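You operate a simulated robot arm through the tools that you are given. There is no shell and no other tool. Be economical: measure what you need, move in short steps, check, and stop when the job is done.

Carry out the task below with a simulated robot arm. There is one attempt and no reset: what you move stays moved.

TASK
Push the drawer of the check bench shut.
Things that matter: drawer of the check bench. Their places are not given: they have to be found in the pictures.

It is judged by the outcome, as a careful person would: the job done as asked, and still so three seconds after it is handed in. It fails if anything else is knocked over, pushed out of place, dropped, spilled or broken.

THE ROBOT
A 6-joint arm with a two-finger parallel gripper, fixed in place. Base frame: the origin is at the foot of the arm, x ahead of it, y to its left, z up. Lengths are in cm, angles in degrees, forces in N, time in s.
With the tool pointing down near the work surface it reaches from about 24 to 66 cm from the base axis. Its first joint turns from -66.0 to 66.0 degrees. Payload 2.9 kg.
Tool frame: the origin (TCP) lies between the finger pads and is the grasp point; the fingertips stand 3 cm ahead of it; z points along the fingers, y is the line along which they close. The gripper opens to 11 cm. The fingers are 2 cm wide and 1 cm thick; the gripper's body (4.8 by 11.2 cm) begins 5.5 cm behind the TCP.
Orientation is told as [roll, pitch, yaw] about the base's x, y, z axes, in that order, counted from this pose: with the fingers straight down and closing along the base's y, the tool's x points along the base's -x, its y along +y and its z along -z.

THE INTERFACE
- The arm moves only by the tool drive_tool. Its argument "moves" is a list of rows, each an object of numbers (a shift or turn left out is 0, a gripper value left out holds the last): "dx", "dy", "dz": the shift along the tool's x, y, z in cm; "ax", "ay", "az": the turn, a rotation vector about the tool's x, y, z in degrees; "hand": the finger opening in cm, from 0 to 11. In form: [{"dx": .., "dy": .., "dz": .., "ax": .., "ay": .., "az": .., "hand": ..}, ...]. A call has 1 to 10 rows; each row shifts and turns the commanded pose from where the row before left it, along the tool's axes as they then stand. A row lasts 0.2 s, in which the tool goes at most 5 cm and 8.6 degrees; a call with a longer step from one row to the next is refused whole, and so is a gripper value outside its range. A pose out of reach is approached as far as the arm can. The call stops where the force on the tool passes 40 N (or 10 N more than at its start, if that is more) or the arm is blocked; 0.2 s more then pass. The fingers move at their own pace (about 10.8 cm/s each) and stop on an object; they squeeze with about 32 N. The grip force told is the motor's: it shows also when the fingers shut on nothing. Time passes only in rows, and 0.2 s behind the last, so rows that do not move let the fingers close. It gives the time, the measured TCP pose, the force on the tool (base axes), the opening and the grip force at its end, in the units of the frame above (readings bear some noise).
- Cameras (640 x 400 px; columns grow to the right, rows downward): "scene" is fixed at [5.2, 42.23, 141.02]; the picture's right is [-0.92, -0.40, 0.00], its down [-0.20, 0.46, -0.86] and it looks along [0.34, -0.79, -0.50] (base axes); focal length 309 px, centre (320, 200). "wrist" rides on the gripper at [-3.6, 0, -5.7] in the tool frame; the picture's right is [0.00, -1.00, 0.00], its down [0.97, 0.00, -0.24] and it looks along [0.24, 0.00, 0.97] (tool axes); focal length 218 px, centre (320, 200).
- grab_frame(camera): a new picture of that camera. No time passes.
- locate(camera, pixels): there is no depth. For up to 12 entries [column, row, z] of the newest picture of that camera ("zoom" is the newest enlarged one), the place [x, y] in the base frame at which the ray of that pixel passes the height z, good to about 0.3 cm, but the place of the scene camera against the robot may be out by one fixed shift of up to 2.5 cm in any direction. No time passes.
- enlarge(camera, box): a new picture of the part [left, top, right, bottom] of that camera's present view, enlarged. No time passes.
- hand_in(): hands the job in; it is judged then, once.

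Work in short steps. Measure before you move; look again where a grasp or a placing could have gone wrong, and mend it. You have 60 turns and 22 pictures in all, the two below and enlarged ones among them. Open the gripper and draw the arm clear of the work before you hand the job in, unless the task says otherwise; then end with one line.

The tools are called after "Call:" as name(argument=value, ...) on one line, values as JSON. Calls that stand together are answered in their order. drive_tool: Moves the arm, as the interface text tells. Its arguments: {"type":"object","properties":{"moves":{"type":"array","items":{"type":"object","properties":{"dx":{"type":"number"},"dy":{"type":"number"},"dz":{"type":"number"},"ax":{"type":"number"},"ay":{"type":"number"},"az":{"type":"number"},"hand":{"type":"number"}}}}},"required":["moves"]} The other tools are called the same way: grab_frame (camera) takes a picture; locate (camera, pixels) gives the place at which the rays of pixels pass given heights; enlarge (camera, box) takes an enlarged picture of a part of a camera's view; hand_in () hands the job in.

At the start:

```text
clock: 0.0
tcp_pos: [44.78, -13.43, 103.62]
orientation: [0.0, 0.0, 0.1]
wrist_force: [0.3, 0.1, 0.3]
opening: 11.01
finger_force: 0.0
```

scene: 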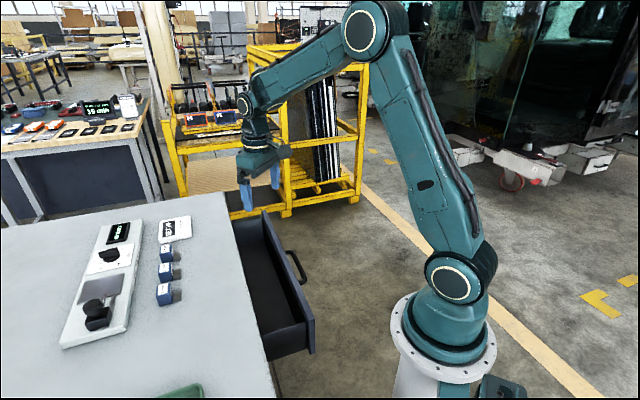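
wrist: 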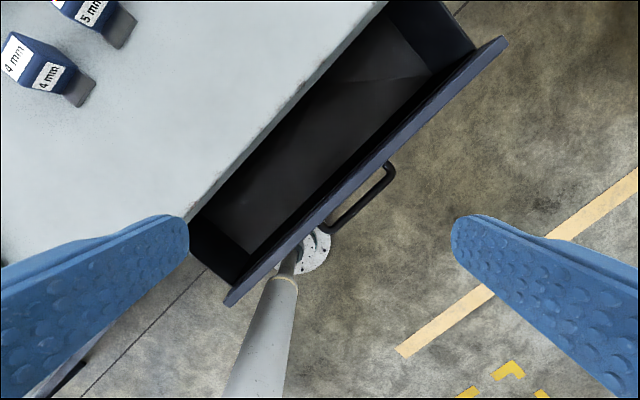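

The drawer's front edge runs from about (503,40) to (230,300) in the wrist picture, and the bench edge lies up and to the left. I'll locate these points at several likely heights.

Call:
locate(camera="wrist", pixels=[[505, 40, 69], [230, 303, 69], [505, 40, 65], [230, 303, 65], [385, 5, 70.5], [190, 215, 70.5], [392, 165, 64], [325, 228, 64], [392, 165, 60], [325, 228, 60]])

Call:
locate(camera="scene", pixels=[[263, 212, 69], [308, 325, 69], [263, 212, 65], [308, 325, 65], [222, 193, 70.5], [268, 360, 70.5], [292, 252, 64], [304, 283, 64], [292, 252, 60], [304, 283, 60]])

Call:
enlarge(camera="scene", box=[200, 170, 360, 400])

```text
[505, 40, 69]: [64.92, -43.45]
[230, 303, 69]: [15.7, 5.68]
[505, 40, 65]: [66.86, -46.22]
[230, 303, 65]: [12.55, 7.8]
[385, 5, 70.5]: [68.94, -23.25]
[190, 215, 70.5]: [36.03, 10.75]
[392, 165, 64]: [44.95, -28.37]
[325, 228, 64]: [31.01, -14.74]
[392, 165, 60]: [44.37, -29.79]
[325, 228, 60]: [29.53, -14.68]
```

```text
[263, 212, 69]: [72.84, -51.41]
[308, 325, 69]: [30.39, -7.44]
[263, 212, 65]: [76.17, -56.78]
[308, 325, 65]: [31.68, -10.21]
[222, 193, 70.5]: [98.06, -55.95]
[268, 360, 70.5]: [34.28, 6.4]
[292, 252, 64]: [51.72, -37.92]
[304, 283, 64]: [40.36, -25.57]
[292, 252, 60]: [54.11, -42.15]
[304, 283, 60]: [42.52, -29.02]
```

```text
1.74 times, centred on (280, 285) of scene
```

zoom: 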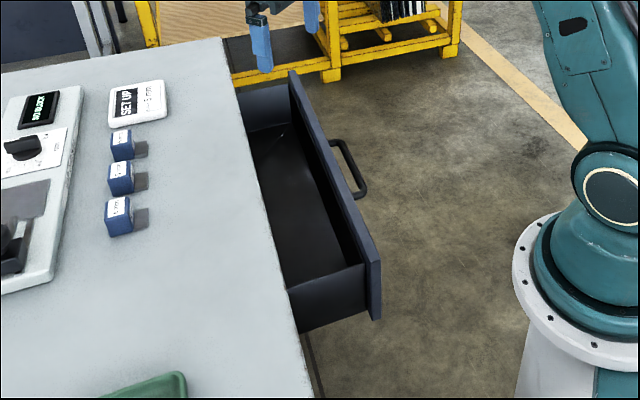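

The two cameras disagree at the heights I assumed, which suggests the drawer is higher than 70. I'll shift the tool sideways at the present height to measure it from a second wrist view.

Call:
drive_tool(moves=[{"dx": 3, "dy": -3}, {"dx": 3, "dy": -3}, {"dx": 3, "dy": -3}, {"dx": 3, "dy": -3}, {"hand": 0}, {}, {}])

Call:
grab_frame(camera="wrist")

Call:
grab_frame(camera="scene")

```text
clock: 1.6
tcp_pos: [32.77, -25.38, 103.58]
orientation: [0.0, 0.0, -0.1]
wrist_force: [0.5, -0.8, 0.6]
opening: 0.0
finger_force: 31.6
```

```text
18 pictures are left
```

wrist: 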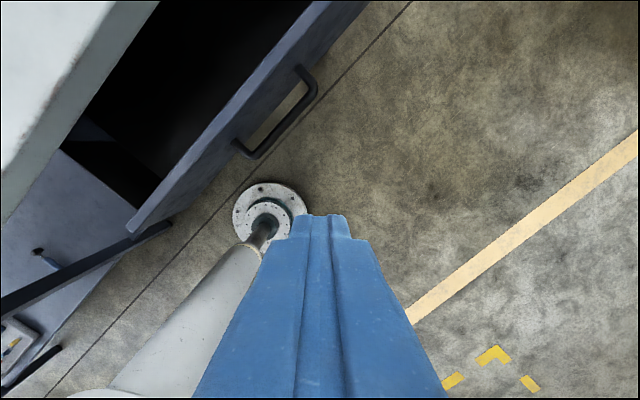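

```text
17 pictures are left
```

scene: 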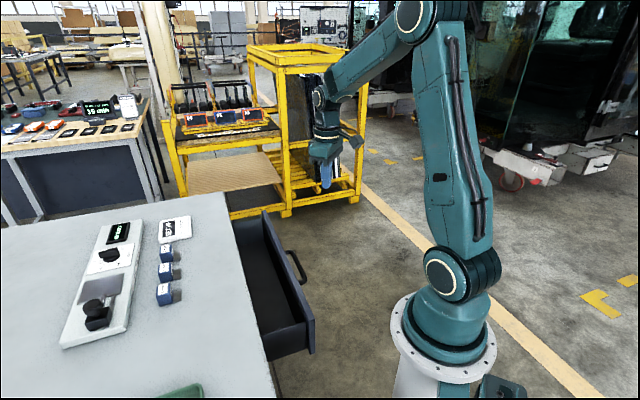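

Now the drawer's near corner is at about (127,228) and the handle runs from (305,70) to (250,155). I'll compare these heights with the first view.

Call:
locate(camera="wrist", pixels=[[127, 228, 72], [127, 228, 76], [127, 228, 80], [127, 228, 84], [312, 85, 72], [312, 85, 78], [252, 157, 72], [252, 157, 78], [315, 2, 80], [110, 2, 84], [5, 180, 84], [368, 2, 74]])

Call:
locate(camera="scene", pixels=[[308, 325, 76], [308, 325, 80], [308, 325, 84], [263, 212, 80], [292, 252, 76], [307, 281, 76], [228, 215, 84], [262, 340, 84], [327, 187, 100.6]])

Call:
enlarge(camera="wrist", box=[100, 0, 420, 260])

```text
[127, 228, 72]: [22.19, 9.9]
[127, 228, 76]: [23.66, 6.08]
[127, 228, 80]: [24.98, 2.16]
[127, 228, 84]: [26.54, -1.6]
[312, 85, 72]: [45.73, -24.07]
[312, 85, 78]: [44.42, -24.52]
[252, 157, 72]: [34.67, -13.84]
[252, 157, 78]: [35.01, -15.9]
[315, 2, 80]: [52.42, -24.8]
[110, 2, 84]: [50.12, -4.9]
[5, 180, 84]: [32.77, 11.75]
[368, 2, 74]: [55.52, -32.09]
```

```text
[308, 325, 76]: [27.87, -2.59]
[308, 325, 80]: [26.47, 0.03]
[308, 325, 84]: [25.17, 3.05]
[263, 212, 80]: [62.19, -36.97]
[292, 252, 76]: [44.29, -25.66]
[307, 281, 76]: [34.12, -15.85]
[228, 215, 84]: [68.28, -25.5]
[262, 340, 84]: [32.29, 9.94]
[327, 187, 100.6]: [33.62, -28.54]
```

```text
1.54 times, centred on (260, 130) of wrist
```

zoom: 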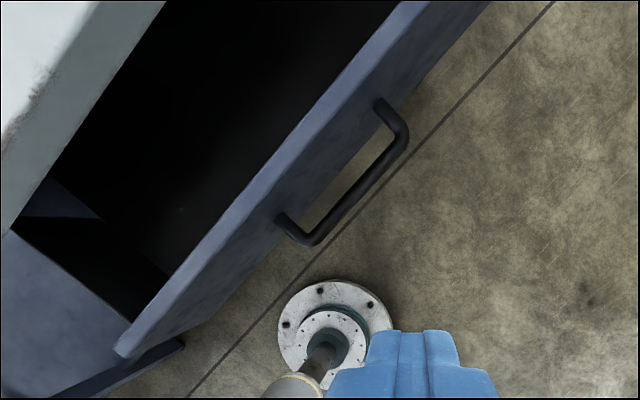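

Comparing the two views, the top of the drawer front is at z≈81. Its outer face lies on x+y≈24.5, the bench edge on x+y≈43–45, and the handle at z≈76 around (40,-19.6). I'll push on the panel above the handle with closed, tilted fingers, so first I yaw the tool 45° and tilt it 40° while still high.

Call:
drive_tool(moves=[{"az": -7.5, "hand": 0}, {"az": -7.5}, {"az": -7.5}, {"az": -7.5}, {"az": -7.5}, {"az": -7.5}])

Call:
drive_tool(moves=[{"ay": -8}, {"ay": -8}, {"ay": -8}, {"ay": -8}, {"ay": -8}, {}])

Call:
grab_frame(camera="scene")

Call:
grab_frame(camera="wrist")

```text
clock: 3.0
tcp_pos: [32.75, -25.45, 103.62]
orientation: [0.0, 0.0, 45.1]
wrist_force: [-1.3, -0.1, 0.0]
opening: 0.0
finger_force: 31.9
```

```text
clock: 4.4
tcp_pos: [32.78, -25.47, 103.68]
orientation: [0.0, -40.1, 44.9]
wrist_force: [-0.8, -0.3, 0.4]
opening: 0.0
finger_force: 32.1
```

```text
15 pictures are left
```

scene: 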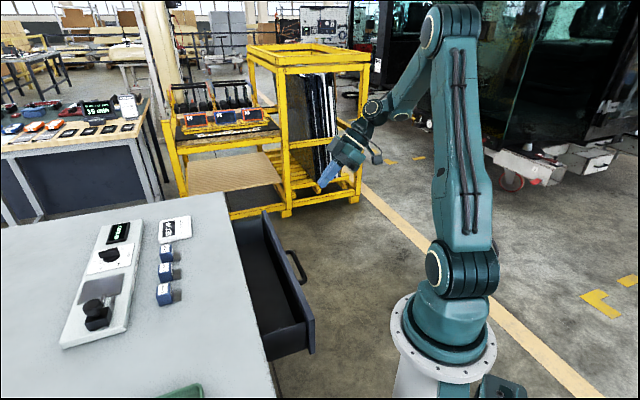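

```text
14 pictures are left
```

wrist: 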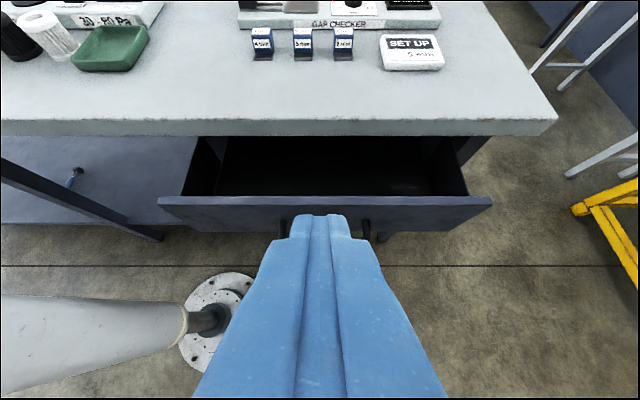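

The tool is squared up to the drawer, with the panel from (160,200) to (492,200) and the fingers central over the handle. I'll go straight down to about z=81, well in front of the panel.

Call:
drive_tool(moves=[{"dx": 2.42, "dz": 2.88}, {"dx": 2.42, "dz": 2.88}, {"dx": 2.42, "dz": 2.88}, {"dx": 2.42, "dz": 2.88}, {"dx": 2.42, "dz": 2.88}, {"dx": 2.42, "dz": 2.88}, {}])

Call:
grab_frame(camera="wrist")

Call:
enlarge(camera="scene", box=[200, 150, 440, 300])

```text
clock: 6.0
tcp_pos: [32.79, -25.55, 80.9]
orientation: [-0.1, -40.0, 44.9]
wrist_force: [0.0, -0.7, -1.2]
opening: 0.0
finger_force: 31.9
```

```text
13 pictures are left
```

wrist: 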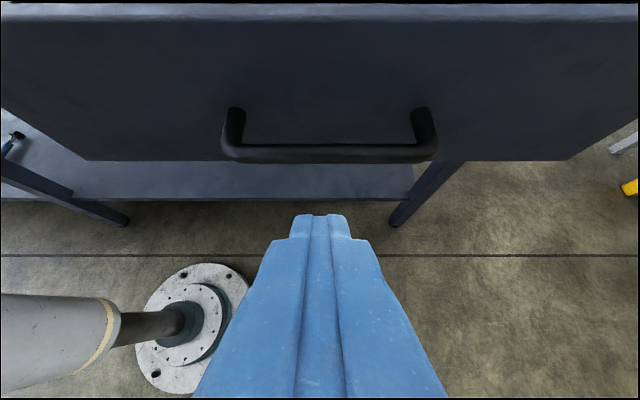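

```text
2.67 times, centred on (320, 225) of scene
```

zoom: 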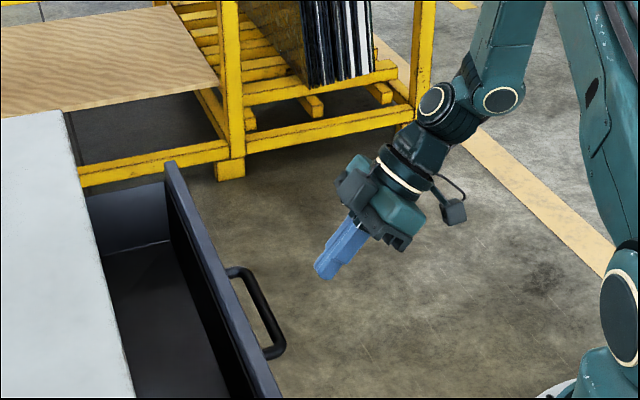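

Panel spans z≈70–82 with the handle at ≈75.5, so my fingertips at z≈78–79 will meet the panel above the handle. I'll advance level toward it in small steps.

Call:
drive_tool(moves=[{"dx": -1.53, "dz": 1.29}, {"dx": -1.53, "dz": 1.29}, {"dx": -1.53, "dz": 1.29}, {"dx": -0.77, "dz": 0.64}, {"dx": -0.77, "dz": 0.64}, {}])

Call:
grab_frame(camera="wrist")

Call:
enlarge(camera="scene", box=[200, 150, 440, 300])

```text
clock: 7.4
tcp_pos: [38.42, -19.82, 81.11]
orientation: [-0.1, -40.0, 45.0]
wrist_force: [-0.3, 0.5, 0.2]
opening: 0.0
finger_force: 31.9
```

```text
11 pictures are left
```

wrist: 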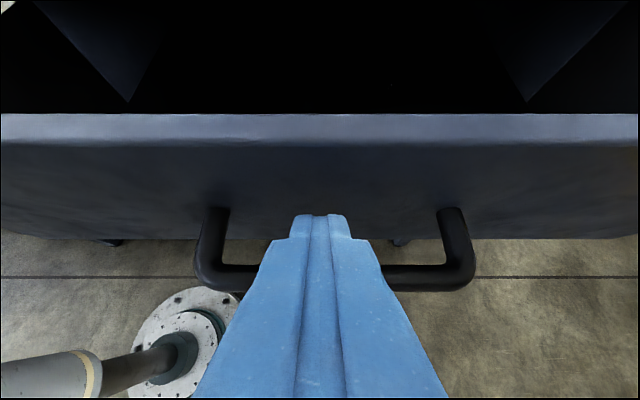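

```text
2.67 times, centred on (320, 225) of scene
```

zoom: 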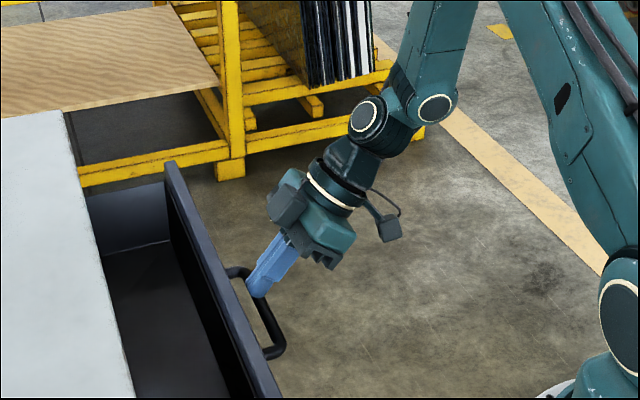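

The fingers are centred above the handle and just short of the panel, so I'll push on slowly.

Call:
drive_tool(moves=[{"dx": -0.77, "dz": 0.64}, {"dx": -0.77, "dz": 0.64}, {"dx": -0.77, "dz": 0.64}, {"dx": -0.77, "dz": 0.64}, {"dx": -0.77, "dz": 0.64}, {"dx": -0.77, "dz": 0.64}, {"dx": -0.77, "dz": 0.64}, {"dx": -0.77, "dz": 0.64}])

Call:
grab_frame(camera="wrist")

```text
clock: 9.2
tcp_pos: [44.12, -14.0, 81.12]
orientation: [-0.1, -40.0, 44.9]
wrist_force: [0.2, 0.1, -0.4]
opening: 0.01
finger_force: 31.7
```

```text
9 pictures are left
```

wrist: 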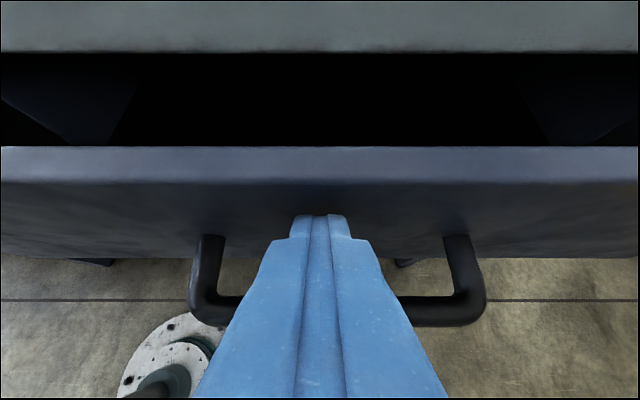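

The drawer is moving with the fingers, and the bench's front edge (row 52) is about 6 cm further on. I'll keep pushing until it stops.

Call:
drive_tool(moves=[{"dx": -0.77, "dz": 0.64}, {"dx": -0.77, "dz": 0.64}, {"dx": -0.77, "dz": 0.64}, {"dx": -0.77, "dz": 0.64}, {"dx": -0.38, "dz": 0.32}, {"dx": -0.38, "dz": 0.32}])

Call:
grab_frame(camera="wrist")

```text
clock: 10.6
tcp_pos: [47.69, -10.64, 81.09]
orientation: [0.0, -40.1, 45.0]
wrist_force: [0.2, -0.5, -0.2]
opening: 0.02
finger_force: 32.2
```

```text
8 pictures are left
```

wrist: 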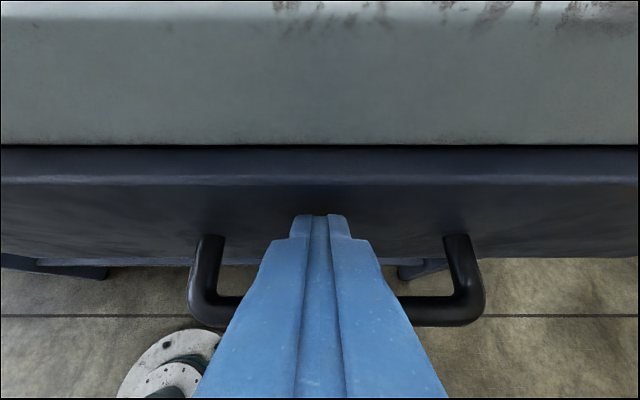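

The panel front still stands about 1.5–2 cm proud of the bench edge. I'll keep on in half-centimetre steps until it meets a stop.

Call:
drive_tool(moves=[{"dx": -0.38, "dz": 0.32}, {"dx": -0.38, "dz": 0.32}, {"dx": -0.38, "dz": 0.32}, {"dx": -0.38, "dz": 0.32}])

Call:
grab_frame(camera="wrist")

```text
clock: 11.6
tcp_pos: [49.02, -9.23, 81.1]
orientation: [-0.1, -39.9, 44.9]
wrist_force: [-10.6, -8.2, 4.2]
opening: 0.0
finger_force: 31.9
```

```text
7 pictures are left
```

wrist: 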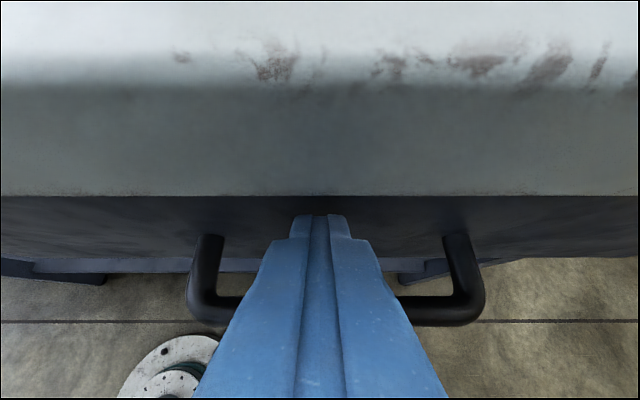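

The panel is now flush with the bench edge (row 195) and the force reads about 13 N back. I'll press a little more to confirm it's on the stop.

Call:
drive_tool(moves=[{"dx": -0.15, "dz": 0.13}, {"dx": -0.15, "dz": 0.13}, {"dx": -0.15, "dz": 0.13}])

```text
clock: 12.2
tcp_pos: [49.15, -9.31, 80.93]
orientation: [0.3, -39.6, 44.6]
wrist_force: [-5.8, -4.6, 2.6]
opening: 0.01
finger_force: 32.4
stopped in row 2: the force on the tool passed its limit (the readings are from after the stop); the commanded pose is now the measured one
```

It has hit a firm stop (force limit passed, no further travel). I'll back straight off and look.

Call:
drive_tool(moves=[{"dx": 0.77, "dz": -0.64}, {"dx": 1.53, "dz": -1.29}, {"dx": 1.53, "dz": -1.29}, {"dx": 1.53, "dz": -1.29}, {"dx": 1.53, "dz": -1.29}, {"dx": 1.53, "dz": -1.29}, {"dx": 1.53, "dz": -1.29}, {}])

Call:
grab_frame(camera="wrist")

Call:
grab_frame(camera="scene")

```text
clock: 13.9
tcp_pos: [39.79, -18.41, 81.07]
orientation: [0.2, -39.6, 44.6]
wrist_force: [-0.1, -0.6, 0.1]
opening: 0.0
finger_force: 31.7
```

```text
6 pictures are left
```

wrist: 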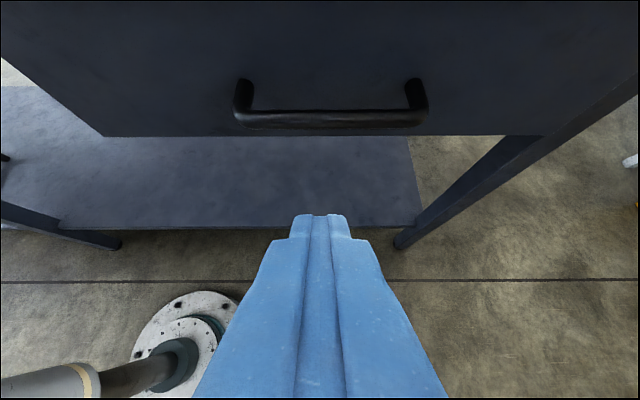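

```text
5 pictures are left
```

scene: 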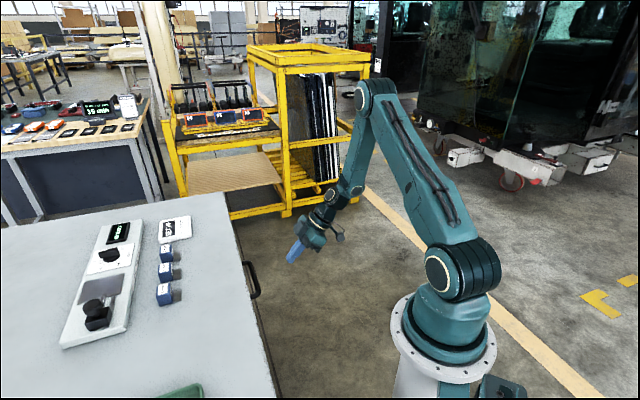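

Only the handle at (252,280) shows past the bench edge now. I'll raise the arm, open the gripper, and check from above that it hasn't rebounded.

Call:
drive_tool(moves=[{"dx": -2.42, "dz": -2.88}, {"dx": -2.42, "dz": -2.88}, {"dx": -2.42, "dz": -2.88}, {"dx": -2.42, "dz": -2.88}, {"dx": -2.42, "dz": -2.88}, {"hand": 11}, {}, {}, {}])

Call:
grab_frame(camera="wrist")

Call:
enlarge(camera="scene", box=[160, 180, 330, 400])

```text
clock: 15.9
tcp_pos: [40.0, -18.41, 100.0]
orientation: [0.2, -39.6, 44.6]
wrist_force: [0.2, -0.1, 0.3]
opening: 10.97
finger_force: 0.1
```

```text
4 pictures are left
```

wrist: 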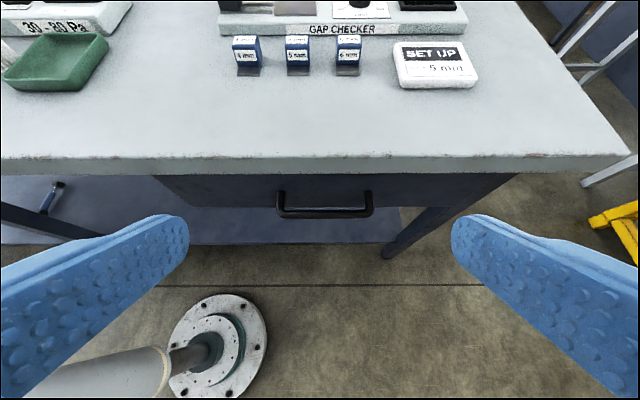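

```text
1.82 times, centred on (245, 290) of scene
```

zoom: 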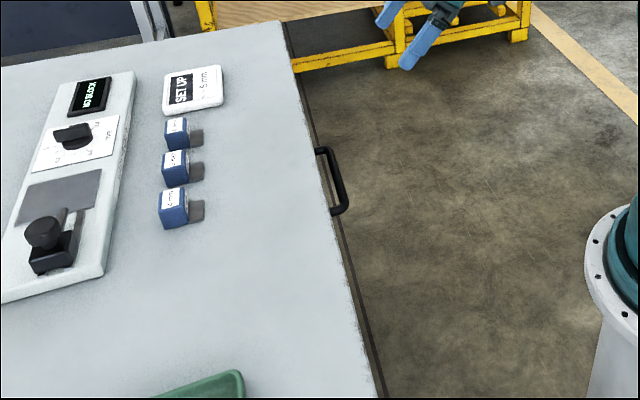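

The drawer is shut and nothing on the bench has moved. The gripper is open and the arm is clear, so I'm handing in.

Call:
hand_in()

```text
The job is handed in.
```

The check bench drawer is pushed fully shut against its stop, nothing else on the bench was disturbed, and the job is handed in.
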